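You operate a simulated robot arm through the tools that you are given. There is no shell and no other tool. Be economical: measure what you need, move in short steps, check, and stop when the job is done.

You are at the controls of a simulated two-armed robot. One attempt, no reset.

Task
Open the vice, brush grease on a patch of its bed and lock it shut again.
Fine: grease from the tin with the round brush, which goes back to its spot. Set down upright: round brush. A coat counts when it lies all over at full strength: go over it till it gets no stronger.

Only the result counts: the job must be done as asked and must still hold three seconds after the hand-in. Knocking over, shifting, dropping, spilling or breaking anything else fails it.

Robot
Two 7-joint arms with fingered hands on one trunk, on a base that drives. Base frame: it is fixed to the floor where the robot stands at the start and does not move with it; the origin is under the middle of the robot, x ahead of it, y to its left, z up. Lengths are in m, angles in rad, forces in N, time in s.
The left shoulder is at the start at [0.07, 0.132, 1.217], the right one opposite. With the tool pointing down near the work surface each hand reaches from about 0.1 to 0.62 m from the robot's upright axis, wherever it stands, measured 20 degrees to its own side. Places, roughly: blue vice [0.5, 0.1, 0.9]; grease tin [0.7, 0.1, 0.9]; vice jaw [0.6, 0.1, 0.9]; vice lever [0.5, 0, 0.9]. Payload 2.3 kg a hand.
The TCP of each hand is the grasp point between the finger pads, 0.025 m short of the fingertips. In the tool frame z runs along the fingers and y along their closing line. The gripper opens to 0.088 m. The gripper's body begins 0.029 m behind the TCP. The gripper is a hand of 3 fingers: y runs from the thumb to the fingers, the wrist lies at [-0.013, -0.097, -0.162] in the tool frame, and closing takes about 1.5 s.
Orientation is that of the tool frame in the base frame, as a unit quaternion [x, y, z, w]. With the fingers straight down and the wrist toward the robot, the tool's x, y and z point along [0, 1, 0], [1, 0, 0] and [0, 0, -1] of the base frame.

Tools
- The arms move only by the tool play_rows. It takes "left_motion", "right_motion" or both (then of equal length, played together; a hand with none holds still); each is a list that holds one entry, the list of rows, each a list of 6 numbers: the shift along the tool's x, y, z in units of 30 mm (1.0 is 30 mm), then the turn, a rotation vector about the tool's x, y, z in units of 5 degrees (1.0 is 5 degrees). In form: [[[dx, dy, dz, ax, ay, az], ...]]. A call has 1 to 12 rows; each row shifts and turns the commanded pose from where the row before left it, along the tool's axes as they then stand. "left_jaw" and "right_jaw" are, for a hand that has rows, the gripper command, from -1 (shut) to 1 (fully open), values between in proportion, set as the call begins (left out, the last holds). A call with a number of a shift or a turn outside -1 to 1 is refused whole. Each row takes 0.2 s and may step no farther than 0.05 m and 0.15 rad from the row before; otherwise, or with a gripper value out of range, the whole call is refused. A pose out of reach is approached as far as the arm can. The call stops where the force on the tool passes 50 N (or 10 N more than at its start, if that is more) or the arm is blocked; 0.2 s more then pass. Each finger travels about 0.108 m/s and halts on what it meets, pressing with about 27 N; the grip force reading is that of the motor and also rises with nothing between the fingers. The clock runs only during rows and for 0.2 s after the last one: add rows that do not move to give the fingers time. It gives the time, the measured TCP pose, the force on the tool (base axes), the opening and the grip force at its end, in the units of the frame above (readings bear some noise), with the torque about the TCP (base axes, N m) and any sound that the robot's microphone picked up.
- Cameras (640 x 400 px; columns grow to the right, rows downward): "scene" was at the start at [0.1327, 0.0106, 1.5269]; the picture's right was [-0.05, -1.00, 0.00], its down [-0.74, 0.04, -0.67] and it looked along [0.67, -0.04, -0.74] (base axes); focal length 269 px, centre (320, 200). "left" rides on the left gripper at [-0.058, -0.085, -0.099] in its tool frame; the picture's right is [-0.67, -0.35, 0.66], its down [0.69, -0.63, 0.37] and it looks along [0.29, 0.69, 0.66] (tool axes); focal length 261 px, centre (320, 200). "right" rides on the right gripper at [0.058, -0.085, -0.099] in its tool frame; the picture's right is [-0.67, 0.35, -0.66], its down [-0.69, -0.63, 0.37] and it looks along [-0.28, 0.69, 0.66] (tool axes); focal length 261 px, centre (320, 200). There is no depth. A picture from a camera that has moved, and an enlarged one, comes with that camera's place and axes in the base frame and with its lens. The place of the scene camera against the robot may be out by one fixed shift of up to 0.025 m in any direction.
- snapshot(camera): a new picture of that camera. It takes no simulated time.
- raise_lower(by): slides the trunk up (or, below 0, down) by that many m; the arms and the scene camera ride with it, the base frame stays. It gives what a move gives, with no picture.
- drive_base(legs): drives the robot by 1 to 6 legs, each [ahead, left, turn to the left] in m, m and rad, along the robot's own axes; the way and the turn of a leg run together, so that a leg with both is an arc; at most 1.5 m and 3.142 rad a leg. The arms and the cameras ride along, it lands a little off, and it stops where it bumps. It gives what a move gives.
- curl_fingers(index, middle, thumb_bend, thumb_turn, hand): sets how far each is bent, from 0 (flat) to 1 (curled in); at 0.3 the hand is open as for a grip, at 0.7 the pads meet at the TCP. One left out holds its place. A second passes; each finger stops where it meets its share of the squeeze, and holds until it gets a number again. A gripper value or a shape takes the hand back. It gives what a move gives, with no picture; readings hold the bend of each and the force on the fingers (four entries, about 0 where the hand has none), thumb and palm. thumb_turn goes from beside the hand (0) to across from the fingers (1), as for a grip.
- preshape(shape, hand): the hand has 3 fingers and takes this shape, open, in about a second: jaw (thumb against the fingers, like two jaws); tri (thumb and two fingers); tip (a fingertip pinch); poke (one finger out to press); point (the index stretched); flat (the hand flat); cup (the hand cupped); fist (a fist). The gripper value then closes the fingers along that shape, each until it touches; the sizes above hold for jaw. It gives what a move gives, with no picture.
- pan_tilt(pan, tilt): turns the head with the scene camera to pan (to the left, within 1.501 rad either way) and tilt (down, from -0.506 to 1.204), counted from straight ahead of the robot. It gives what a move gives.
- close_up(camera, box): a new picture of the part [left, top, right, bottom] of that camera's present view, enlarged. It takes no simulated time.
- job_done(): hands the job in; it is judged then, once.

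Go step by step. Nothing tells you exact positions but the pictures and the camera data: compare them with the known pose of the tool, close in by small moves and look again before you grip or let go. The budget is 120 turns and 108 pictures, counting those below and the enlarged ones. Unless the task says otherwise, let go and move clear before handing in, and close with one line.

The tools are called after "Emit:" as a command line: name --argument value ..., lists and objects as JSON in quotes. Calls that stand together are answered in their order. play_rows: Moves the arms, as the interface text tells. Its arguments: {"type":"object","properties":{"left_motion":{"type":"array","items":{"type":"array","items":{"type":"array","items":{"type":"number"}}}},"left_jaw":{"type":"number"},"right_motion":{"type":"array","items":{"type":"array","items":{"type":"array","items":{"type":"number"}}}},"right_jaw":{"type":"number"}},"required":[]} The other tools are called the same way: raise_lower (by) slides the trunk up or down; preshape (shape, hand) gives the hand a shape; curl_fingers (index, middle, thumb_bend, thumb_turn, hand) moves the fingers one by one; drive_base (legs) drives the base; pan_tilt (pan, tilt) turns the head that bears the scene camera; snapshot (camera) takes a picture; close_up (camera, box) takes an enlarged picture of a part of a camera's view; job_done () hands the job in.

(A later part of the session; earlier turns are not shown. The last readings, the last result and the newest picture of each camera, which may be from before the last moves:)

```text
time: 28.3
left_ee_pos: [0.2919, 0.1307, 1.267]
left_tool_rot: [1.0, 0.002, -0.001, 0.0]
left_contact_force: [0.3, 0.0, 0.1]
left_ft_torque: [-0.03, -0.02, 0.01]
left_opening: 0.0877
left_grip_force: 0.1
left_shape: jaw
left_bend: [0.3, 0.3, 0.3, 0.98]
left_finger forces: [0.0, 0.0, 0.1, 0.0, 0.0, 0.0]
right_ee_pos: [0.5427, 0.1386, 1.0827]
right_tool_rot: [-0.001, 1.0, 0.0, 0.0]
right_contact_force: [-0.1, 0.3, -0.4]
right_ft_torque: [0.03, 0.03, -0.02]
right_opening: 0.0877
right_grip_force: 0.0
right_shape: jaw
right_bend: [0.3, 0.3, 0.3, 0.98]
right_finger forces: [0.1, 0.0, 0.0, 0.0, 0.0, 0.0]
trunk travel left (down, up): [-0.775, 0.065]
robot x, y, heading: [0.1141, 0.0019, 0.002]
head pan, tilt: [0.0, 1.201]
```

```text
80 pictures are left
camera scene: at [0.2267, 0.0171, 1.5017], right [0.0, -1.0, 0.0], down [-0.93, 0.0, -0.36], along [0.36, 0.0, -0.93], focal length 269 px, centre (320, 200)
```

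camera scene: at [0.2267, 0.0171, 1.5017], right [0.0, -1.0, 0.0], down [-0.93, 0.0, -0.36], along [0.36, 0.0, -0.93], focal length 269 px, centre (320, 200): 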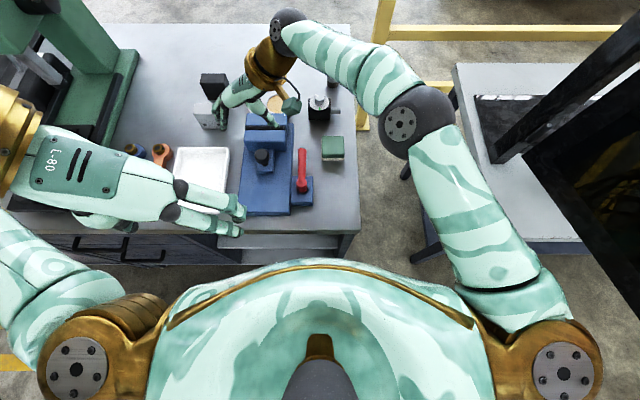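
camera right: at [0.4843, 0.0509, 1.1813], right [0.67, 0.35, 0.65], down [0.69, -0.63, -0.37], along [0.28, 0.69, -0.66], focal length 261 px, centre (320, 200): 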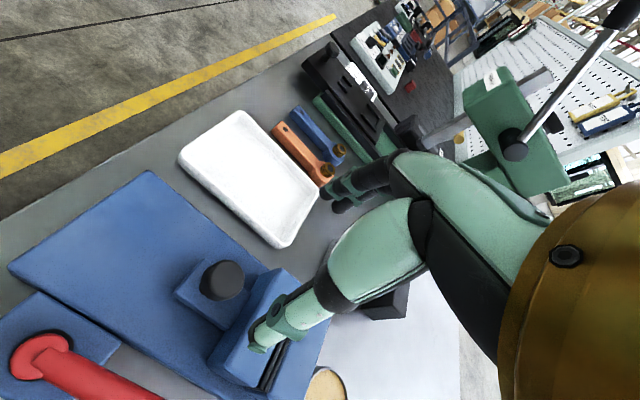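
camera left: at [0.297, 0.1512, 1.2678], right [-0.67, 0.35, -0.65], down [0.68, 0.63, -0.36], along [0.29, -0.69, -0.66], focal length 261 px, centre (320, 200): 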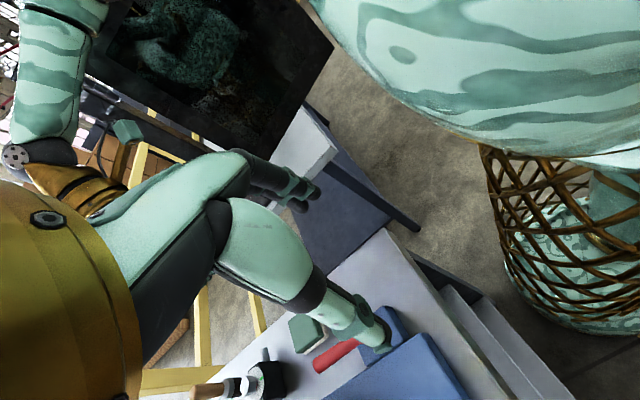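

Knob at about (0.537, 0.132). I lower the open right hand over it.

Emit:
play_rows --right_motion '[[[0.2, -0.18, 0.6, 0, 0, 0], [0, 0, 0.6, 0, 0, 0], [0, 0, 0.6, 0, 0, 0], [0, 0, 0.6, 0, 0, 0], [0, 0, 0.6, 0, 0, 0], [0, 0, 0.5, 0, 0, 0], [0, 0, 0.5, 0, 0, 0]]]'

Emit:
snapshot --camera "right"

Emit:
close_up --camera "scene" --box '[200, 80, 360, 220]'

```text
time: 29.9
left_ee_pos: [0.2913, 0.1298, 1.2671]
left_tool_rot: [1.0, 0.002, 0.001, 0.0]
left_contact_force: [0.0, -0.2, -0.1]
left_ft_torque: [0.0, 0.01, 0.0]
left_opening: 0.0876
left_grip_force: 0.0
left_shape: jaw
left_bend: [0.3, 0.3, 0.3, 0.98]
left_finger forces: [0.1, 0.0, 0.0, 0.1, 0.0, 0.0]
right_ee_pos: [0.5354, 0.1287, 0.9639]
right_tool_rot: [0.0, 1.0, -0.001, -0.002]
right_contact_force: [0.0, -0.3, -0.5]
right_ft_torque: [0.01, 0.0, -0.01]
right_opening: 0.0875
right_grip_force: 0.0
right_shape: jaw
right_bend: [0.3, 0.3, 0.3, 0.98]
right_finger forces: [0.1, 0.0, 0.0, 0.1, 0.0, 0.0]
trunk travel left (down, up): [-0.775, 0.065]
robot x, y, heading: [0.1166, 0.002, 0.003]
head pan, tilt: [0.0, 1.201]
```

```text
79 pictures are left
camera right: at [0.4779, 0.0425, 1.0624], right [0.67, 0.35, 0.66], down [0.69, -0.63, -0.37], along [0.28, 0.7, -0.66], focal length 261 px, centre (320, 200)
```

right: 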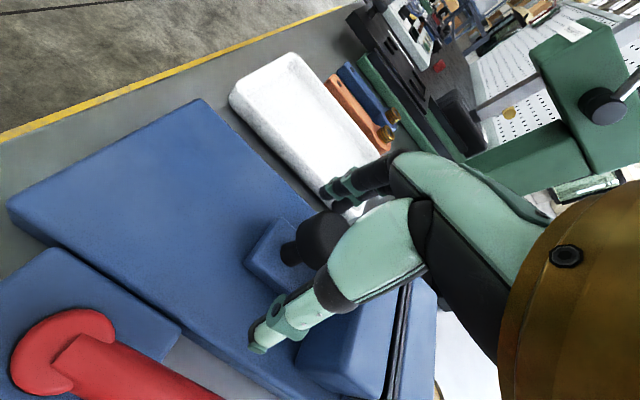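

```text
2.86 times, centred on (280, 150) of scene
camera zoom: at [0.2267, 0.0152, 1.5017], right [0.0, -1.0, 0.0], down [-0.93, 0.0, -0.36], along [0.36, 0.0, -0.93], focal length 768 px, centre (434, 343)
```

zoom: 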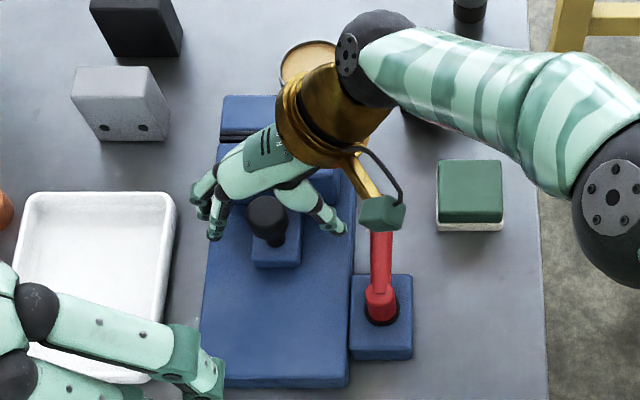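

The knob lies right at the grasp point. I close on it.

Emit:
play_rows --right_motion '[[[0, 0, 0, 0, 0, 0], [0, 0, 0, 0, 0, 0], [0, 0, 0, 0, 0, 0], [0, 0, 0, 0, 0, 0], [0, 0, 0, 0, 0, 0], [0, 0, 0, 0, 0, 0], [0, 0, 0, 0, 0, 0]]]' --right_jaw -1

Emit:
play_rows --right_motion '[[[0.3, 0, 0, 0, 0, 0], [0.3, 0, 0, 0, 0, 0], [0.3, 0, 0, 0, 0, 0]]]'

Emit:
close_up --camera "scene" --box '[200, 80, 360, 220]'

```text
time: 31.5
left_ee_pos: [0.2929, 0.1296, 1.2674]
left_tool_rot: [1.0, 0.002, -0.001, 0.0]
left_contact_force: [0.9, 0.4, 0.4]
left_ft_torque: [0.01, -0.01, 0.03]
left_opening: 0.0878
left_grip_force: 0.1
left_shape: jaw
left_bend: [0.3, 0.3, 0.3, 0.98]
left_finger forces: [0.1, 0.0, 0.0, 0.0, 0.0, 0.0]
right_ee_pos: [0.5353, 0.1295, 0.9618]
right_tool_rot: [-0.001, 1.0, 0.001, -0.004]
right_contact_force: [-6.4, -3.7, -23.1]
right_ft_torque: [-0.08, -0.07, 0.06]
right_opening: 0.019
right_grip_force: 27.1
right_shape: jaw
right_bend: [0.75, 0.58, 0.75, 1.0]
right_finger forces: [19.4, 5.1, 0.0, 0.0, 27.9, 0.0]
trunk travel left (down, up): [-0.775, 0.065]
robot x, y, heading: [0.1161, 0.002, 0.0]
head pan, tilt: [0.0, 1.201]
```

```text
time: 32.3
left_ee_pos: [0.2939, 0.1281, 1.2662]
left_tool_rot: [1.0, 0.003, -0.001, -0.001]
left_contact_force: [-0.9, -0.3, -0.2]
left_ft_torque: [0.03, -0.02, 0.02]
left_opening: 0.0877
left_grip_force: 0.1
left_shape: jaw
left_bend: [0.3, 0.3, 0.3, 0.98]
left_finger forces: [0.0, 0.0, 0.0, 0.0, 0.1, 0.0]
right_ee_pos: [0.5095, 0.1295, 0.9633]
right_tool_rot: [-0.001, 1.0, 0.0, -0.002]
right_contact_force: [-1.8, -3.6, -17.6]
right_ft_torque: [-0.06, 0.02, 0.03]
right_opening: 0.0188
right_grip_force: 27.7
right_shape: jaw
right_bend: [0.75, 0.58, 0.76, 1.0]
right_finger forces: [17.2, 6.5, 0.0, 0.0, 25.5, 0.0]
trunk travel left (down, up): [-0.775, 0.065]
robot x, y, heading: [0.1184, 0.0, 0.002]
head pan, tilt: [0.0, 1.201]
```

```text
2.86 times, centred on (280, 150) of scene
camera zoom: at [0.2296, 0.0145, 1.5014], right [0.0, -1.0, 0.0], down [-0.93, 0.0, -0.36], along [0.36, 0.0, -0.93], focal length 768 px, centre (434, 343)
```

zoom: 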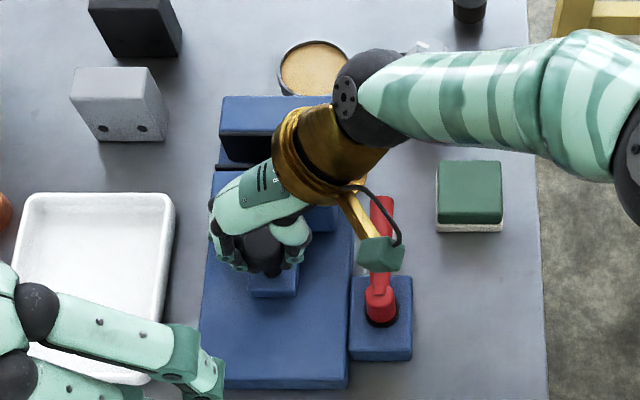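

The jaw slides open smoothly. I keep pulling toward the robot.

Emit:
play_rows --right_motion '[[[0.3, 0, 0, 0, 0, 0], [0.3, 0, 0, 0, 0, 0], [0.3, 0, 0, 0, 0, 0], [0.3, 0, 0, 0, 0, 0], [0.3, 0, 0, 0, 0, 0]]]'

Emit:
close_up --camera "scene" --box '[200, 80, 360, 220]'

```text
time: 33.5
left_ee_pos: [0.2957, 0.13, 1.2649]
left_tool_rot: [1.0, 0.004, -0.002, 0.0]
left_contact_force: [-0.9, -0.8, 0.9]
left_ft_torque: [-0.03, -0.01, 0.01]
left_opening: 0.0875
left_grip_force: 0.0
left_shape: jaw
left_bend: [0.3, 0.3, 0.3, 0.98]
left_finger forces: [0.0, 0.0, 0.1, 0.1, 0.1, 0.0]
right_ee_pos: [0.4636, 0.1288, 0.9622]
right_tool_rot: [-0.001, 1.0, 0.0, -0.003]
right_contact_force: [1.4, -5.7, -25.7]
right_ft_torque: [-0.12, -0.14, -0.07]
right_opening: 0.0184
right_grip_force: 27.6
right_shape: jaw
right_bend: [0.74, 0.59, 0.75, 1.0]
right_finger forces: [19.3, 8.0, 0.0, 0.0, 28.6, 0.0]
trunk travel left (down, up): [-0.775, 0.065]
robot x, y, heading: [0.1205, -0.0002, -0.002]
head pan, tilt: [0.0, 1.201]
```

```text
2.86 times, centred on (280, 150) of scene
camera zoom: at [0.2313, 0.0148, 1.5011], right [0.0, -1.0, 0.0], down [-0.93, 0.0, -0.36], along [0.36, 0.0, -0.93], focal length 768 px, centre (434, 343)
```

zoom: 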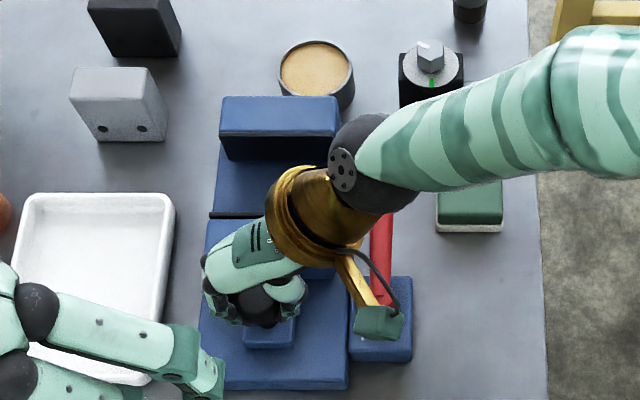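

Emit:
play_rows --right_motion '[[[0.3, 0, 0, 0, 0, 0], [0.3, 0, 0, 0, 0, 0], [0.3, 0, 0, 0, 0, 0]]]'

Emit:
close_up --camera "scene" --box '[200, 80, 360, 220]'

```text
time: 34.3
left_ee_pos: [0.2983, 0.1285, 1.2661]
left_tool_rot: [1.0, 0.002, -0.003, -0.001]
left_contact_force: [-0.7, -0.2, 0.1]
left_ft_torque: [-0.01, 0.03, -0.01]
left_opening: 0.0876
left_grip_force: 0.0
left_shape: jaw
left_bend: [0.3, 0.3, 0.3, 0.98]
left_finger forces: [0.0, 0.1, 0.1, 0.0, 0.1, 0.0]
right_ee_pos: [0.44, 0.1297, 0.964]
right_tool_rot: [0.0, 1.0, 0.001, -0.004]
right_contact_force: [2.7, -6.2, -24.2]
right_ft_torque: [-0.04, -0.14, -0.03]
right_opening: 0.0178
right_grip_force: 26.9
right_shape: jaw
right_bend: [0.74, 0.59, 0.75, 1.0]
right_finger forces: [18.1, 8.1, 0.1, 0.0, 28.3, 0.1]
trunk travel left (down, up): [-0.775, 0.065]
robot x, y, heading: [0.1145, 0.0024, 0.007]
head pan, tilt: [0.0, 1.201]
```

```text
2.86 times, centred on (280, 150) of scene
camera zoom: at [0.2346, 0.0143, 1.501], right [0.0, -1.0, 0.0], down [-0.93, 0.0, -0.36], along [0.36, 0.0, -0.93], focal length 768 px, centre (434, 343)
```

zoom: 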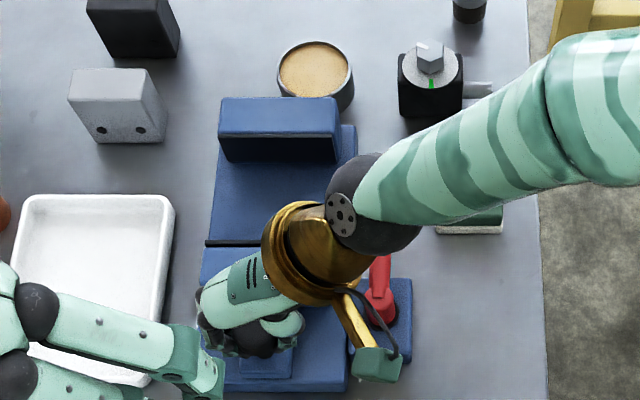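

The gap is now about 95 mm, plenty. I release the knob and rise to look at the bed.

Emit:
play_rows --right_motion '[[[0, 0, 0, 0, 0, 0], [0, 0, 0, 0, 0, 0], [0, 0, 0, 0, 0, 0], [0, 0, 0, 0, 0, 0], [0, 0, -0.6, 0, 0, 0], [0, 0, -0.9, 0, 0, 0], [0, 0, -0.9, 0, 0, 0], [0, 0, -0.9, 0, 0, 0], [0, 0, -0.9, 0, 0, 0], [0, -0.9, -0.9, 0, 0, 0], [0, -0.9, -0.5, 0, 0, 0], [0, -0.9, -0.3, 0, 0, 0]]]' --right_jaw 1

Emit:
play_rows --right_motion '[[[0, -0.9, 0, 0, 0, 0], [0, -0.9, 0, 0, 0, 0], [0, -0.9, 0, 0, 0, 0], [0, -0.9, 0, 0, 0, 0], [0, -0.9, 0, 0, 0, 0]]]'

Emit:
close_up --camera "scene" --box '[200, 80, 360, 220]'

Emit:
snapshot --camera "right"

```text
time: 36.9
left_ee_pos: [0.2913, 0.1281, 1.2667]
left_tool_rot: [1.0, 0.002, 0.0, -0.001]
left_contact_force: [-0.7, -0.7, 0.3]
left_ft_torque: [0.0, -0.02, 0.0]
left_opening: 0.088
left_grip_force: 0.1
left_shape: jaw
left_bend: [0.3, 0.3, 0.3, 0.98]
left_finger forces: [0.0, 0.0, 0.0, 0.0, 0.0, 0.1]
right_ee_pos: [0.4343, 0.0499, 1.1416]
right_tool_rot: [0.0, 1.0, 0.0, 0.0]
right_contact_force: [-0.2, -0.2, 0.0]
right_ft_torque: [0.02, 0.02, -0.05]
right_opening: 0.0879
right_grip_force: 0.0
right_shape: jaw
right_bend: [0.3, 0.3, 0.3, 0.98]
right_finger forces: [0.0, 0.0, 0.0, 0.0, 0.0, 0.0]
trunk travel left (down, up): [-0.775, 0.065]
robot x, y, heading: [0.1197, 0.0001, 0.001]
head pan, tilt: [0.0, 1.201]
```

```text
time: 38.1
left_ee_pos: [0.2919, 0.1268, 1.2672]
left_tool_rot: [1.0, 0.003, -0.001, -0.001]
left_contact_force: [-0.3, -0.6, -0.1]
left_ft_torque: [0.01, 0.03, -0.02]
left_opening: 0.0876
left_grip_force: 0.2
left_shape: jaw
left_bend: [0.3, 0.3, 0.3, 0.98]
left_finger forces: [0.1, 0.0, 0.0, 0.1, 0.1, 0.0]
right_ee_pos: [0.4354, -0.0879, 1.1387]
right_tool_rot: [-0.001, 1.0, 0.001, -0.001]
right_contact_force: [0.6, -0.2, -0.4]
right_ft_torque: [-0.02, 0.01, 0.04]
right_opening: 0.0874
right_grip_force: 0.1
right_shape: jaw
right_bend: [0.3, 0.3, 0.3, 0.98]
right_finger forces: [0.0, 0.0, 0.0, 0.0, 0.1, 0.0]
trunk travel left (down, up): [-0.775, 0.065]
robot x, y, heading: [0.1185, 0.0034, 0.001]
head pan, tilt: [0.0, 1.201]
```

```text
2.86 times, centred on (280, 150) of scene
camera zoom: at [0.2259, 0.0133, 1.5017], right [0.0, -1.0, 0.0], down [-0.93, 0.0, -0.36], along [0.36, 0.0, -0.93], focal length 768 px, centre (434, 343)
```

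zoom: 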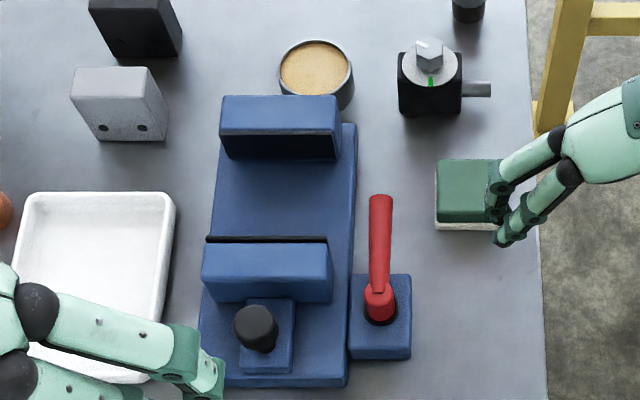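

```text
73 pictures are left
camera right: at [0.3778, -0.1756, 1.2376], right [0.67, 0.35, 0.66], down [0.69, -0.63, -0.37], along [0.28, 0.7, -0.66], focal length 261 px, centre (320, 200)
```

right: 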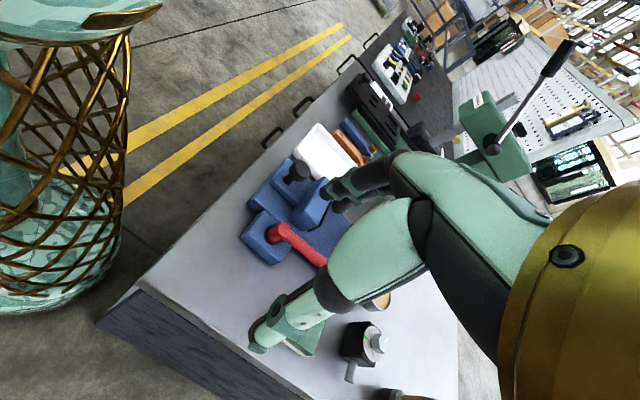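

Emit:
close_up --camera "scene" --box '[245, 105, 295, 150]'

```text
8.89 times, centred on (270, 128) of scene
camera zoom: at [0.2259, 0.0133, 1.5017], right [0.0, -1.0, 0.0], down [-0.93, 0.0, -0.36], along [0.36, 0.0, -0.93], focal length 2390 px, centre (764, 844)
```

zoom: 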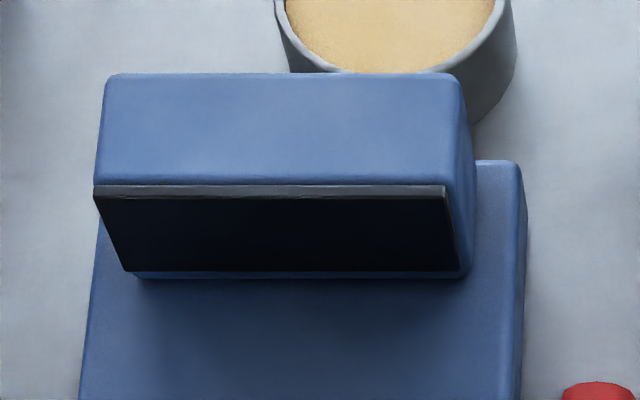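

No marked patch shows, so I will coat the bed strip between the jaws. Next is the brush; I look at it closely.

Emit:
pan_tilt --pan 0 --tilt 0.95

Emit:
close_up --camera "scene" --box '[250, 90, 370, 190]'

```text
time: 38.9
left_ee_pos: [0.2909, 0.1289, 1.2666]
left_tool_rot: [1.0, 0.002, 0.0, 0.0]
left_contact_force: [-1.0, -0.4, 0.8]
left_ft_torque: [-0.04, -0.02, -0.02]
left_opening: 0.0876
left_grip_force: 0.0
left_shape: jaw
left_bend: [0.3, 0.3, 0.3, 0.98]
left_finger forces: [0.1, 0.0, 0.0, 0.1, 0.0, 0.0]
right_ee_pos: [0.4366, -0.0862, 1.1398]
right_tool_rot: [0.0, 1.0, 0.001, 0.0]
right_contact_force: [-0.1, 0.6, 0.0]
right_ft_torque: [-0.01, 0.02, 0.02]
right_opening: 0.0876
right_grip_force: 0.1
right_shape: jaw
right_bend: [0.3, 0.3, 0.3, 0.98]
right_finger forces: [0.0, 0.0, 0.1, 0.1, 0.0, 0.1]
trunk travel left (down, up): [-0.775, 0.065]
robot x, y, heading: [0.1143, 0.0039, 0.001]
head pan, tilt: [0.0, 0.949]
```

```text
4.00 times, centred on (310, 140) of scene
camera zoom: at [0.2431, 0.0152, 1.5178], right [0.0, -1.0, 0.0], down [-0.81, 0.0, -0.58], along [0.58, 0.0, -0.81], focal length 1076 px, centre (360, 440)
```

zoom: 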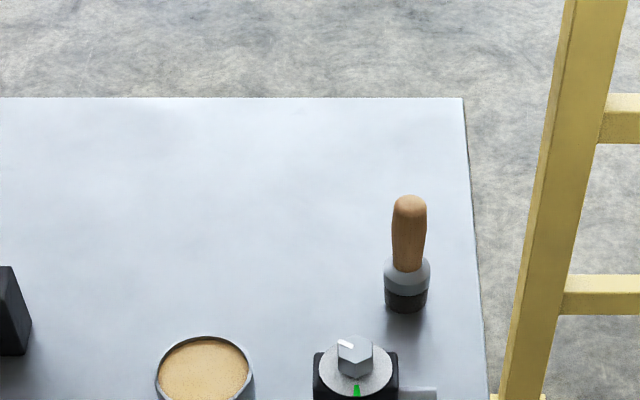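

The brush stands on its bristles at about (0.823, -0.034), handle z 0.905–0.98. I turn the base left to bring the right shoulder forward, then reorient the right hand.

Emit:
drive_base --legs '[[0, 0, 0.5]]'

Emit:
play_rows --right_motion '[[[0, 0, 0, 0, 0, 0.97], [0, 0, 0, 0, 0, 0.97], [0, 0, 0, 0, 0, 0.97], [0, 0, 0, 0, 0, 0.97], [0, 0, 0, 0, 0, 0.97], [0, 0, 0, 0, 0, 0.97], [0, 0, 0, 0, 0, 0.97], [0, 0, 0, 0, 0, 0.97], [0, 0, 0, 0, 0, 0.97], [0, 0, 0, 0, 0, 0.97], [0, 0, 0, 0, 0, 0.97]]]'

Emit:
play_rows --right_motion '[[[0, 0, 0, 0, -1, 0], [0, 0, 0, 0, -1, 0], [0, 0, 0, 0, -1, 0], [0, 0, 0, 0, -1, 0], [0, 0, 0, 0, -1, 0], [0, 0, 0, 0, -1, 0], [0, 0, 0, 0, -1, 0], [0, 0, 0, 0, -1, 0], [0, 0, 0, 0, -1, 0], [0, 0, 0, 0, -1, 0]]]'

Emit:
snapshot --camera "right"

Emit:
snapshot --camera "scene"

```text
time: 40.7
left_ee_pos: [0.2088, 0.1965, 1.2674]
left_tool_rot: [0.968, 0.249, -0.001, -0.001]
left_contact_force: [-0.6, -0.5, 0.8]
left_ft_torque: [0.03, 0.01, 0.01]
left_opening: 0.0875
left_grip_force: 0.1
left_shape: jaw
left_bend: [0.3, 0.3, 0.3, 0.98]
left_finger forces: [0.0, 0.0, 0.1, 0.1, 0.0, 0.1]
right_ee_pos: [0.4388, 0.0766, 1.1391]
right_tool_rot: [-0.247, 0.969, 0.001, -0.001]
right_contact_force: [-0.6, 0.4, 0.6]
right_ft_torque: [0.0, 0.02, 0.03]
right_opening: 0.0873
right_grip_force: 0.0
right_shape: jaw
right_bend: [0.3, 0.3, 0.3, 0.98]
right_finger forces: [0.0, 0.1, 0.1, 0.1, 0.0, 0.0]
trunk travel left (down, up): [-0.775, 0.065]
robot x, y, heading: [0.1138, 0.0005, 0.506]
head pan, tilt: [0.0, 0.949]
```

```text
time: 43.1
left_ee_pos: [0.2089, 0.1967, 1.2656]
left_tool_rot: [0.968, 0.249, 0.0, 0.0]
left_contact_force: [-0.2, 0.0, 1.0]
left_ft_torque: [-0.02, 0.0, 0.03]
left_opening: 0.0875
left_grip_force: 0.1
left_shape: jaw
left_bend: [0.3, 0.3, 0.3, 0.98]
left_finger forces: [0.1, 0.0, 0.0, 0.0, 0.0, 0.0]
right_ee_pos: [0.437, 0.0766, 1.1404]
right_tool_rot: [0.214, 0.977, 0.001, -0.001]
right_contact_force: [0.9, 0.5, -0.6]
right_ft_torque: [0.03, 0.04, 0.0]
right_opening: 0.0875
right_grip_force: 0.0
right_shape: jaw
right_bend: [0.3, 0.3, 0.3, 0.98]
right_finger forces: [0.1, 0.0, 0.1, 0.0, 0.0, 0.0]
trunk travel left (down, up): [-0.775, 0.065]
robot x, y, heading: [0.1159, 0.0017, 0.5]
head pan, tilt: [0.0, 0.949]
```

```text
time: 45.3
left_ee_pos: [0.2071, 0.1969, 1.2672]
left_tool_rot: [0.968, 0.25, 0.0, 0.0]
left_contact_force: [-0.6, 0.2, 0.1]
left_ft_torque: [-0.05, -0.03, 0.02]
left_opening: 0.0875
left_grip_force: 0.0
left_shape: jaw
left_bend: [0.3, 0.3, 0.3, 0.98]
left_finger forces: [0.1, 0.0, 0.1, 0.0, 0.0, 0.1]
right_ee_pos: [0.4408, 0.0861, 1.1425]
right_tool_rot: [0.194, 0.885, -0.092, 0.413]
right_contact_force: [-0.2, -0.3, 0.8]
right_ft_torque: [0.01, -0.03, -0.02]
right_opening: 0.0877
right_grip_force: 0.0
right_shape: jaw
right_bend: [0.3, 0.3, 0.3, 0.98]
right_finger forces: [0.1, 0.1, 0.0, 0.0, 0.0, 0.0]
right hand out of reach, approached as far as the arm can: row 5, 7
trunk travel left (down, up): [-0.775, 0.065]
robot x, y, heading: [0.1139, 0.0011, 0.501]
head pan, tilt: [0.0, 0.949]
```

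```text
70 pictures are left
camera right: at [0.3021, 0.0538, 1.1619], right [0.08, 0.35, 0.93], down [0.39, -0.87, 0.29], along [0.92, 0.34, -0.21], focal length 261 px, centre (320, 200)
```

right: 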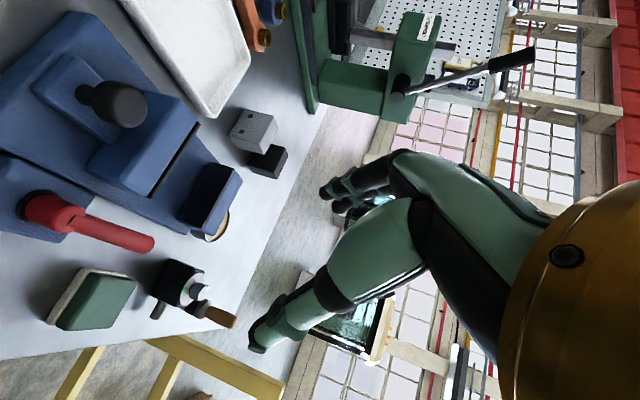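

```text
69 pictures are left
camera scene: at [0.2273, 0.0748, 1.5179], right [0.48, -0.88, 0.0], down [-0.71, -0.39, -0.58], along [0.51, 0.28, -0.81], focal length 269 px, centre (320, 200)
```

scene: 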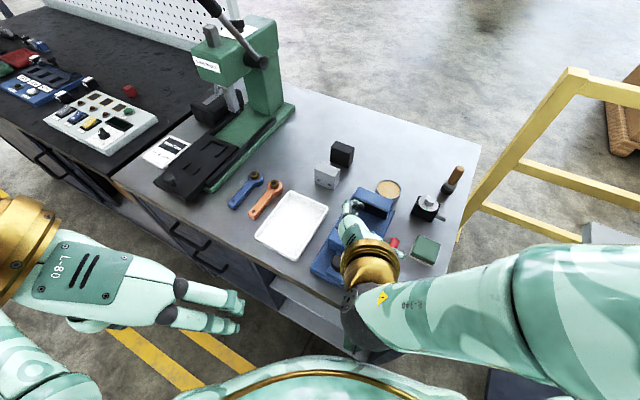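

Orientation reached. I move toward the brush at safe height.

Emit:
play_rows --right_motion '[[[-0.535, 0.126, 0.785, 0, 0, 0], [-0.535, 0.126, 0.785, 0, 0, 0], [-0.535, 0.126, 0.785, 0, 0, 0], [-0.535, 0.126, 0.785, 0, 0, 0], [-0.535, 0.126, 0.785, 0, 0, 0], [-0.535, 0.126, 0.785, 0, 0, 0], [-0.535, 0.126, 0.785, 0, 0, 0], [-0.535, 0.126, 0.785, 0, 0, 0], [-0.535, 0.126, 0.785, 0, 0, 0], [-0.535, 0.126, 0.785, 0, 0, 0]]]'

Emit:
snapshot --camera "right"

Emit:
snapshot --camera "scene"

```text
time: 47.5
left_ee_pos: [0.2094, 0.1968, 1.2668]
left_tool_rot: [0.968, 0.249, -0.001, 0.0]
left_contact_force: [0.3, 0.0, -0.3]
left_ft_torque: [-0.02, -0.02, -0.03]
left_opening: 0.0877
left_grip_force: 0.1
left_shape: jaw
left_bend: [0.3, 0.3, 0.3, 0.98]
left_finger forces: [0.0, 0.0, 0.0, 0.0, 0.1, 0.1]
right_ee_pos: [0.7161, 0.0011, 1.113]
right_tool_rot: [0.193, 0.886, -0.091, 0.411]
right_contact_force: [-0.1, -0.7, -0.5]
right_ft_torque: [0.0, 0.02, -0.01]
right_opening: 0.0878
right_grip_force: 0.1
right_shape: jaw
right_bend: [0.3, 0.3, 0.3, 0.98]
right_finger forces: [0.0, 0.0, 0.0, 0.0, 0.0, 0.0]
right hand out of reach, approached as far as the arm can: row 1
trunk travel left (down, up): [-0.775, 0.065]
robot x, y, heading: [0.1191, 0.0044, 0.502]
head pan, tilt: [0.0, 0.949]
```

```text
68 pictures are left
camera right: at [0.5786, -0.0309, 1.1331], right [0.08, 0.35, 0.93], down [0.39, -0.87, 0.29], along [0.92, 0.34, -0.21], focal length 261 px, centre (320, 200)
```

right: 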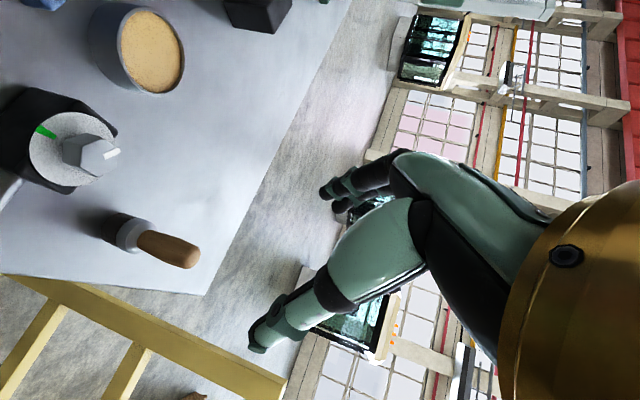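

```text
67 pictures are left
camera scene: at [0.2293, 0.0735, 1.5178], right [0.48, -0.88, 0.0], down [-0.71, -0.39, -0.58], along [0.51, 0.28, -0.81], focal length 269 px, centre (320, 200)
```

scene: 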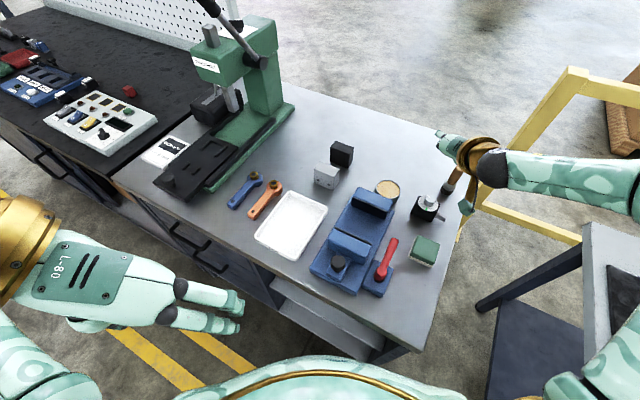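

The brush measures about (0.82, -0.037). I go to hover just above it.

Emit:
play_rows --right_motion '[[[-0.1, 0.064, 0.876, 0, 0, 0], [-0.1, 0.064, 0.876, 0, 0, 0], [-0.1, 0.064, 0.876, 0, 0, 0], [-0.1, 0.064, 0.876, 0, 0, 0], [-0.1, 0.064, 0.876, 0, 0, 0]]]'

Emit:
snapshot --camera "right"

```text
time: 48.7
left_ee_pos: [0.2096, 0.1975, 1.2667]
left_tool_rot: [0.968, 0.25, 0.0, 0.0]
left_contact_force: [0.4, -0.1, -0.2]
left_ft_torque: [0.0, 0.01, 0.0]
left_opening: 0.0874
left_grip_force: 0.2
left_shape: jaw
left_bend: [0.3, 0.3, 0.3, 0.98]
left_finger forces: [0.0, 0.0, 0.0, 0.0, 0.1, 0.0]
right_ee_pos: [0.8238, -0.0336, 1.0388]
right_tool_rot: [0.194, 0.886, -0.091, 0.412]
right_contact_force: [-0.7, -0.1, -0.4]
right_ft_torque: [0.01, 0.01, 0.04]
right_opening: 0.0879
right_grip_force: 0.0
right_shape: jaw
right_bend: [0.3, 0.3, 0.3, 0.98]
right_finger forces: [0.1, 0.1, 0.1, 0.0, 0.0, 0.1]
trunk travel left (down, up): [-0.775, 0.065]
robot x, y, heading: [0.1146, -0.0023, 0.503]
head pan, tilt: [0.0, 0.949]
```

```text
66 pictures are left
camera right: at [0.686, -0.0662, 1.0574], right [0.08, 0.35, 0.93], down [0.39, -0.87, 0.29], along [0.92, 0.34, -0.21], focal length 261 px, centre (320, 200)
```

right: 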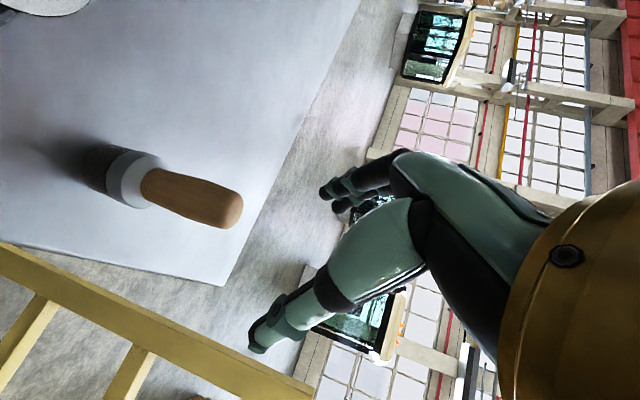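

Brush and hand line up within 4 mm. I descend so the fingers straddle the handle.

Emit:
play_rows --right_motion '[[[0.38, -0.03, 0.343, 0, 0, 0], [0.38, -0.03, 0.343, 0, 0, 0], [0.38, -0.02, 0.343, 0, 0, 0], [0.38, -0.02, 0.343, 0, 0, 0], [0.38, -0.02, 0.343, 0, 0, 0]]]'

Emit:
snapshot --camera "right"

Emit:
close_up --camera "scene" --box '[400, 120, 520, 240]'

```text
time: 49.9
left_ee_pos: [0.2094, 0.1973, 1.2661]
left_tool_rot: [0.968, 0.25, 0.0, 0.0]
left_contact_force: [-0.3, -0.3, 0.9]
left_ft_torque: [-0.03, 0.01, 0.0]
left_opening: 0.0875
left_grip_force: 0.1
left_shape: jaw
left_bend: [0.3, 0.3, 0.3, 0.98]
left_finger forces: [0.0, 0.0, 0.0, 0.0, 0.0, 0.0]
right_ee_pos: [0.8218, -0.0386, 0.963]
right_tool_rot: [0.193, 0.886, -0.09, 0.412]
right_contact_force: [0.4, 0.1, 0.2]
right_ft_torque: [-0.05, 0.01, -0.02]
right_opening: 0.0877
right_grip_force: 0.1
right_shape: jaw
right_bend: [0.3, 0.3, 0.3, 0.98]
right_finger forces: [0.0, 0.0, 0.0, 0.1, 0.0, 0.0]
trunk travel left (down, up): [-0.775, 0.065]
robot x, y, heading: [0.1148, -0.0, 0.501]
head pan, tilt: [0.0, 0.949]
```

```text
65 pictures are left
camera right: at [0.6839, -0.0709, 0.9819], right [0.08, 0.35, 0.93], down [0.39, -0.87, 0.29], along [0.92, 0.34, -0.21], focal length 261 px, centre (320, 200)
```

right: 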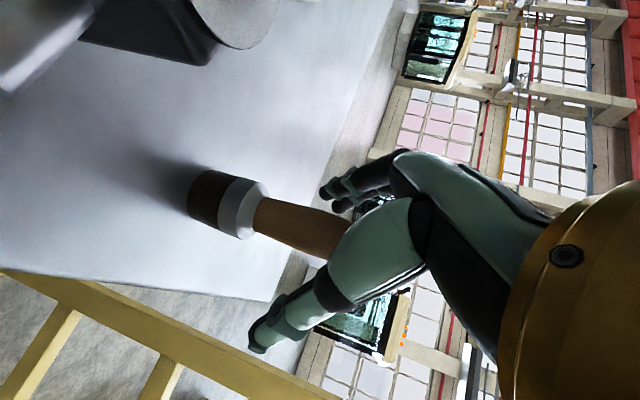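

```text
3.33 times, centred on (460, 180) of scene
camera zoom: at [0.2286, 0.0742, 1.5178], right [0.48, -0.88, 0.0], down [-0.71, -0.39, -0.58], along [0.51, 0.28, -0.81], focal length 896 px, centre (-147, 267)
```

zoom: 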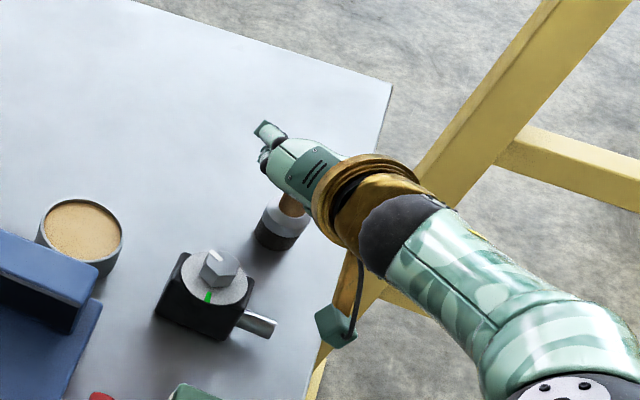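

The handle passes through the grasp point. I close.

Emit:
play_rows --right_motion '[[[0, 0, 0, 0, 0, 0], [0, 0, 0, 0, 0, 0], [0, 0, 0, 0, 0, 0], [0, 0, 0, 0, 0, 0], [0, 0, 0, 0, 0, 0], [0, 0, 0, 0, 0, 0], [0, 0, 0, 0, 0, 0], [0, 0, 0, 0, 0, 0]]]' --right_jaw -1

Emit:
snapshot --camera "right"

```text
time: 51.7
left_ee_pos: [0.2086, 0.198, 1.2663]
left_tool_rot: [0.969, 0.249, 0.0, -0.001]
left_contact_force: [-0.3, 0.1, -0.4]
left_ft_torque: [0.02, -0.03, 0.01]
left_opening: 0.0876
left_grip_force: 0.1
left_shape: jaw
left_bend: [0.3, 0.3, 0.3, 0.98]
left_finger forces: [0.0, 0.0, 0.1, 0.1, 0.1, 0.1]
right_ee_pos: [0.8228, -0.0394, 0.9629]
right_tool_rot: [0.194, 0.886, -0.091, 0.412]
right_contact_force: [0.0, 0.5, 0.2]
right_ft_torque: [0.04, -0.03, -0.02]
right_opening: 0.0024
right_grip_force: 26.6
right_shape: jaw
right_bend: [0.73, 0.7, 0.79, 1.0]
right_finger forces: [1.1, 0.1, 0.0, 0.1, 1.2, 0.0]
trunk travel left (down, up): [-0.775, 0.065]
robot x, y, heading: [0.116, 0.0023, 0.502]
head pan, tilt: [0.0, 0.949]
```

```text
63 pictures are left
camera right: at [0.6837, -0.0711, 0.9823], right [0.08, 0.35, 0.93], down [0.39, -0.87, 0.29], along [0.92, 0.34, -0.21], focal length 261 px, centre (320, 200)
```

right: 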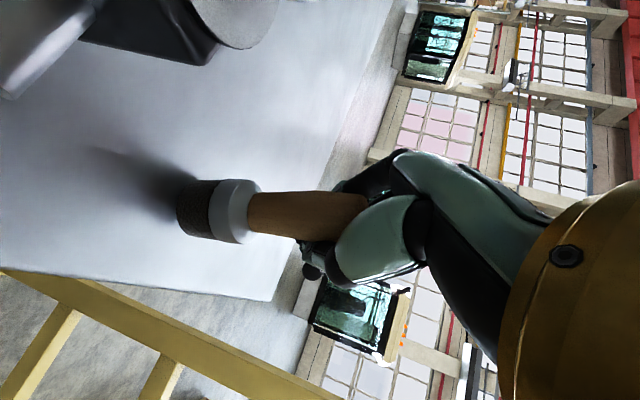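

The fingers closed nearly fully, so the handle isn't between the pads; it appears nudged. I look before doing anything.

Emit:
close_up --camera "scene" --box '[420, 130, 500, 210]'

Emit:
close_up --camera "right" --box '[160, 120, 440, 300]'

```text
5.00 times, centred on (460, 170) of scene
camera zoom: at [0.2282, 0.0741, 1.5179], right [0.48, -0.88, 0.0], down [-0.71, -0.39, -0.58], along [0.51, 0.28, -0.81], focal length 1344 px, centre (-380, 350)
```

zoom: 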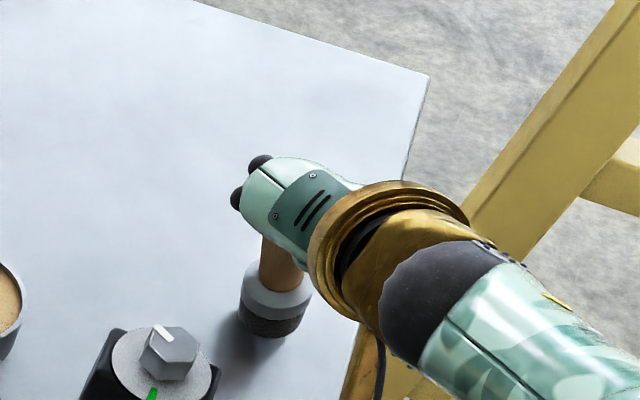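

```text
2.22 times, centred on (300, 210) of right
camera zoom: at [0.6837, -0.0711, 0.9823], right [0.08, 0.35, 0.93], down [0.39, -0.87, 0.29], along [0.92, 0.34, -0.21], focal length 579 px, centre (364, 178)
```

zoom: 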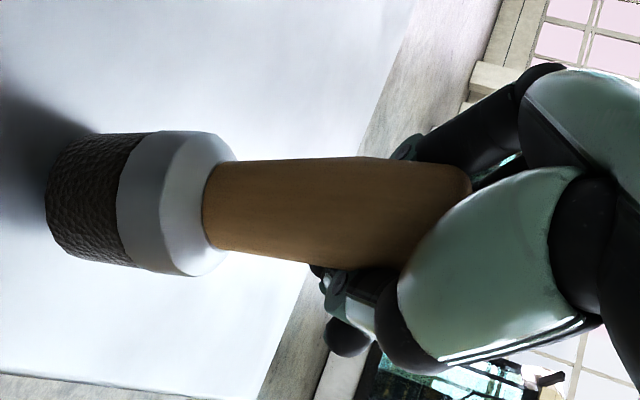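

The brush was pushed into the crook of the hand and leans about 15° toward +y. I ease the hand toward -y to stand it up straight before opening.

Emit:
play_rows --right_motion '[[[-0.054, -0.181, 0.065, 0, 0, 0], [-0.054, -0.181, 0.065, 0, 0, 0], [-0.054, -0.181, 0.065, 0, 0, 0]]]'

Emit:
close_up --camera "right" --box '[160, 120, 440, 300]'

```text
time: 52.5
left_ee_pos: [0.2079, 0.1976, 1.266]
left_tool_rot: [0.968, 0.249, -0.001, 0.0]
left_contact_force: [0.4, 0.5, 0.0]
left_ft_torque: [0.03, 0.04, 0.03]
left_opening: 0.0874
left_grip_force: 0.0
left_shape: jaw
left_bend: [0.3, 0.3, 0.3, 0.98]
left_finger forces: [0.0, 0.0, 0.0, 0.0, 0.0, 0.0]
right_ee_pos: [0.8222, -0.0579, 0.9631]
right_tool_rot: [0.194, 0.886, -0.09, 0.412]
right_contact_force: [0.1, -0.2, 0.4]
right_ft_torque: [0.0, 0.03, 0.02]
right_opening: 0.0028
right_grip_force: 27.0
right_shape: jaw
right_bend: [0.73, 0.7, 0.79, 1.0]
right_finger forces: [0.5, 0.0, 0.1, 0.0, 0.4, 0.1]
trunk travel left (down, up): [-0.775, 0.065]
robot x, y, heading: [0.1166, -0.0004, 0.505]
head pan, tilt: [0.0, 0.949]
```

```text
2.22 times, centred on (300, 210) of right
camera zoom: at [0.6841, -0.0883, 0.9816], right [0.08, 0.35, 0.93], down [0.39, -0.87, 0.29], along [0.92, 0.34, -0.21], focal length 579 px, centre (364, 178)
```

zoom: 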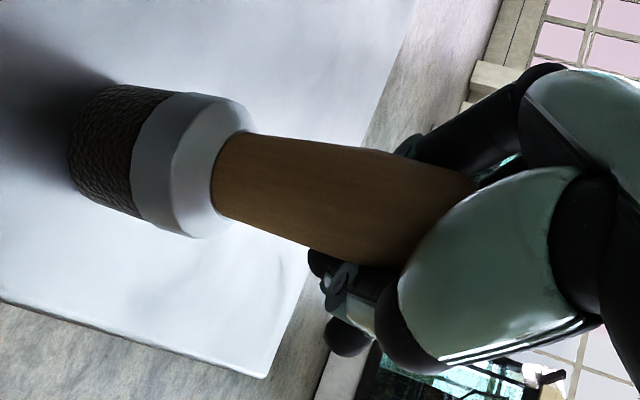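

Emit:
play_rows --right_motion '[[[-0.054, -0.181, 0.065, 0, 0, 0], [-0.054, -0.181, 0.065, 0, 0, 0]]]'

Emit:
close_up --camera "right" --box '[160, 120, 440, 300]'

```text
time: 53.1
left_ee_pos: [0.2067, 0.1972, 1.2662]
left_tool_rot: [0.968, 0.249, 0.0, -0.001]
left_contact_force: [-0.3, -0.8, 0.3]
left_ft_torque: [-0.03, 0.04, 0.02]
left_opening: 0.0876
left_grip_force: 0.2
left_shape: jaw
left_bend: [0.3, 0.3, 0.3, 0.98]
left_finger forces: [0.0, 0.1, 0.1, 0.0, 0.0, 0.0]
right_ee_pos: [0.8233, -0.0682, 0.9643]
right_tool_rot: [0.195, 0.886, -0.089, 0.412]
right_contact_force: [0.5, 0.3, 0.6]
right_ft_torque: [-0.01, -0.02, -0.02]
right_opening: 0.0025
right_grip_force: 27.3
right_shape: jaw
right_bend: [0.73, 0.7, 0.79, 1.0]
right_finger forces: [0.1, 0.0, 0.1, 0.0, 0.1, 0.0]
trunk travel left (down, up): [-0.775, 0.065]
robot x, y, heading: [0.1166, -0.0009, 0.499]
head pan, tilt: [0.0, 0.949]
```

```text
2.22 times, centred on (300, 210) of right
camera zoom: at [0.6848, -0.1006, 0.9836], right [0.08, 0.35, 0.93], down [0.39, -0.87, 0.29], along [0.92, 0.34, -0.21], focal length 579 px, centre (364, 178)
```

zoom: 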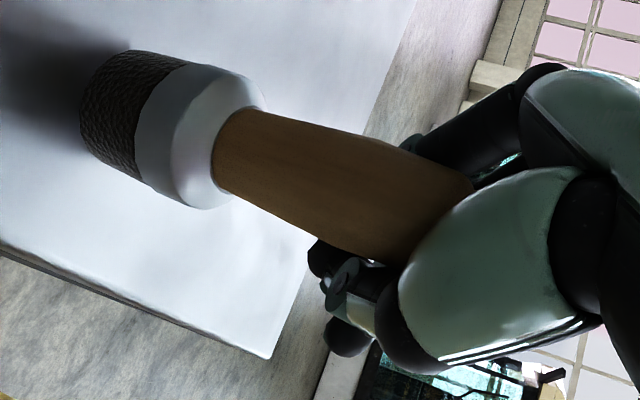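

The brush now stands upright and free, with its base near (0.825, -0.052); the handle is shorter than I thought (top ≈0.97), so the fingers closed over its tip. I rise straight up, open and look again.

Emit:
play_rows --right_motion '[[[-0.447, 0, -0.375, 0, 0, 0], [-0.447, 0, -0.375, 0, 0, 0], [-0.447, 0, -0.375, 0, 0, 0], [-0.447, 0, -0.375, 0, 0, 0], [-0.2, 0, -0.17, 0, 0, 0]]]'

Emit:
play_rows --right_motion '[[[0, 0, 0, 0, 0, 0], [0, 0, 0, 0, 0, 0], [0, 0, 0, 0, 0, 0], [0, 0, 0, 0, 0, 0]]]' --right_jaw 1

Emit:
snapshot --camera "right"

Emit:
close_up --camera "scene" --box '[420, 130, 500, 210]'

```text
time: 54.3
left_ee_pos: [0.2076, 0.1963, 1.2661]
left_tool_rot: [0.969, 0.249, 0.001, 0.0]
left_contact_force: [0.1, 0.2, -0.4]
left_ft_torque: [-0.01, 0.04, -0.02]
left_opening: 0.0877
left_grip_force: 0.1
left_shape: jaw
left_bend: [0.3, 0.3, 0.3, 0.98]
left_finger forces: [0.1, 0.0, 0.0, 0.0, 0.0, 0.0]
right_ee_pos: [0.8215, -0.0691, 1.0414]
right_tool_rot: [0.194, 0.886, -0.09, 0.412]
right_contact_force: [-0.6, -0.4, -0.5]
right_ft_torque: [-0.02, 0.04, 0.01]
right_opening: 0.0027
right_grip_force: 27.0
right_shape: jaw
right_bend: [0.73, 0.7, 0.79, 1.0]
right_finger forces: [0.0, 0.0, 0.0, 0.0, 0.0, 0.0]
trunk travel left (down, up): [-0.775, 0.065]
robot x, y, heading: [0.1182, 0.0005, 0.502]
head pan, tilt: [0.0, 0.949]
```

```text
time: 55.3
left_ee_pos: [0.2076, 0.1968, 1.2659]
left_tool_rot: [0.968, 0.25, 0.0, -0.001]
left_contact_force: [-0.5, -0.2, 0.2]
left_ft_torque: [0.01, 0.03, -0.03]
left_opening: 0.0876
left_grip_force: 0.0
left_shape: jaw
left_bend: [0.3, 0.3, 0.3, 0.98]
left_finger forces: [0.0, 0.0, 0.0, 0.0, 0.0, 0.0]
right_ee_pos: [0.8224, -0.0679, 1.0418]
right_tool_rot: [0.194, 0.885, -0.09, 0.412]
right_contact_force: [0.0, -0.4, -0.9]
right_ft_torque: [0.02, 0.02, 0.01]
right_opening: 0.0877
right_grip_force: 0.0
right_shape: jaw
right_bend: [0.3, 0.3, 0.3, 0.98]
right_finger forces: [0.1, 0.0, 0.0, 0.1, 0.0, 0.1]
trunk travel left (down, up): [-0.775, 0.065]
robot x, y, heading: [0.1155, 0.0013, 0.502]
head pan, tilt: [0.0, 0.949]
```

```text
58 pictures are left
camera right: at [0.6841, -0.0999, 1.0602], right [0.08, 0.35, 0.93], down [0.39, -0.87, 0.29], along [0.92, 0.34, -0.21], focal length 261 px, centre (320, 200)
```

right: 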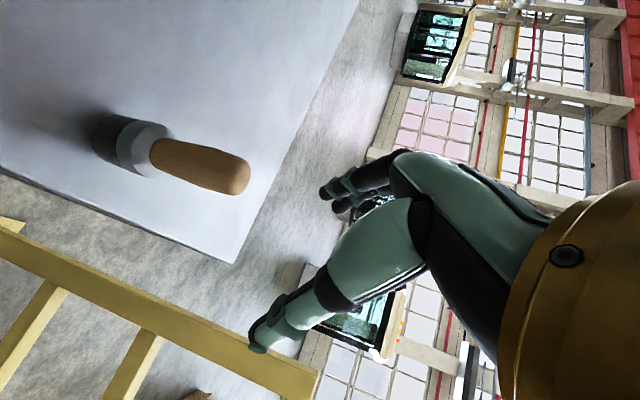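

```text
5.00 times, centred on (460, 170) of scene
camera zoom: at [0.2281, 0.0741, 1.5179], right [0.48, -0.88, 0.0], down [-0.71, -0.39, -0.58], along [0.51, 0.28, -0.81], focal length 1344 px, centre (-380, 350)
```

zoom: 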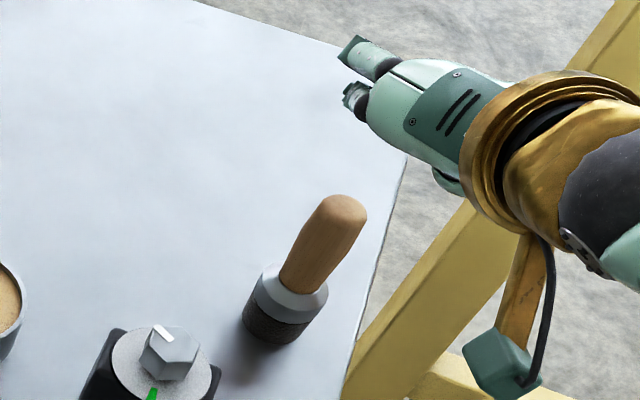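

The brush stands upright at about (0.823, -0.052), top ≈0.977. I flatten the tool a little, align, and go lower this time.

Emit:
play_rows --right_motion '[[[0, 0, 0, 0, -1, 0], [0, 0.493, 0, 0, -1, 0], [0.57, 0, 0.265, 0, 0, 0], [0.57, 0, 0.265, 0, 0, 0], [0.57, 0, 0.265, 0, 0, 0]]]'

Emit:
snapshot --camera "right"

```text
time: 56.5
left_ee_pos: [0.209, 0.1977, 1.2668]
left_tool_rot: [0.968, 0.249, -0.001, -0.001]
left_contact_force: [-0.4, -0.2, -0.6]
left_ft_torque: [0.0, -0.01, -0.01]
left_opening: 0.0875
left_grip_force: 0.0
left_shape: jaw
left_bend: [0.3, 0.3, 0.3, 0.98]
left_finger forces: [0.0, 0.0, 0.0, 0.0, 0.0, 0.0]
right_ee_pos: [0.8218, -0.0516, 0.9802]
right_tool_rot: [0.184, 0.846, -0.108, 0.488]
right_contact_force: [-0.4, 0.0, -1.2]
right_ft_torque: [0.05, 0.0, -0.02]
right_opening: 0.0877
right_grip_force: 0.1
right_shape: jaw
right_bend: [0.3, 0.3, 0.3, 0.98]
right_finger forces: [0.0, 0.1, 0.1, 0.0, 0.0, 0.0]
right hand out of reach, approached as far as the arm can: row 1
trunk travel left (down, up): [-0.775, 0.065]
robot x, y, heading: [0.1203, 0.0023, 0.505]
head pan, tilt: [0.0, 0.949]
```

```text
56 pictures are left
camera right: at [0.6828, -0.0826, 0.9791], right [-0.06, 0.42, 0.91], down [0.34, -0.85, 0.41], along [0.94, 0.33, -0.09], focal length 261 px, centre (320, 200)
```

right: 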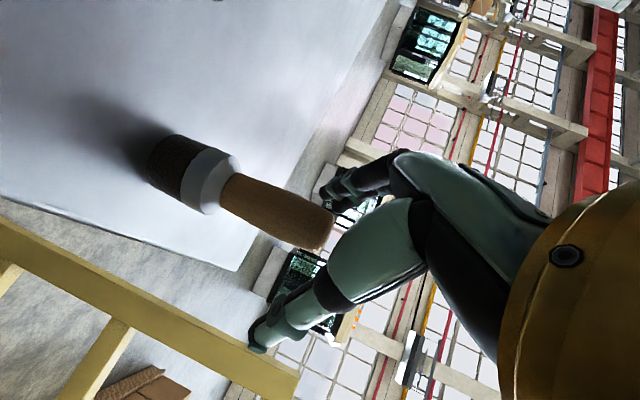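

The handle top is right at the grasp point now, so I go another 34 mm down and close.

Emit:
play_rows --right_motion '[[[0.5, 0, 0.28, 0, 0, 0], [0.5, 0, 0.28, 0, 0, 0]]]'

Emit:
snapshot --camera "right"

```text
time: 57.1
left_ee_pos: [0.2077, 0.1975, 1.2667]
left_tool_rot: [0.969, 0.249, -0.001, 0.0]
left_contact_force: [0.8, -0.3, 0.7]
left_ft_torque: [0.02, 0.01, 0.01]
left_opening: 0.0874
left_grip_force: 0.0
left_shape: jaw
left_bend: [0.3, 0.3, 0.3, 0.98]
left_finger forces: [0.0, 0.0, 0.1, 0.1, 0.1, 0.1]
right_ee_pos: [0.8228, -0.05, 0.945]
right_tool_rot: [0.185, 0.846, -0.107, 0.488]
right_contact_force: [0.4, 0.4, 0.0]
right_ft_torque: [0.01, 0.01, 0.03]
right_opening: 0.0876
right_grip_force: 0.0
right_shape: jaw
right_bend: [0.3, 0.3, 0.3, 0.98]
right_finger forces: [0.0, 0.0, 0.0, 0.0, 0.0, 0.0]
trunk travel left (down, up): [-0.775, 0.065]
robot x, y, heading: [0.1192, -0.0011, 0.506]
head pan, tilt: [0.0, 0.949]
```

```text
55 pictures are left
camera right: at [0.6828, -0.0809, 0.9439], right [-0.06, 0.41, 0.91], down [0.34, -0.85, 0.41], along [0.94, 0.33, -0.09], focal length 261 px, centre (320, 200)
```

right: 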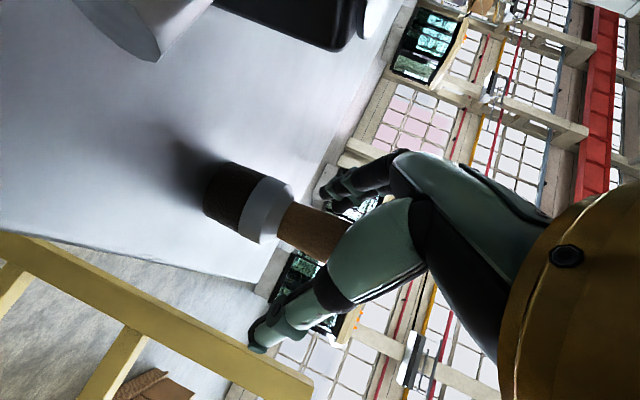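

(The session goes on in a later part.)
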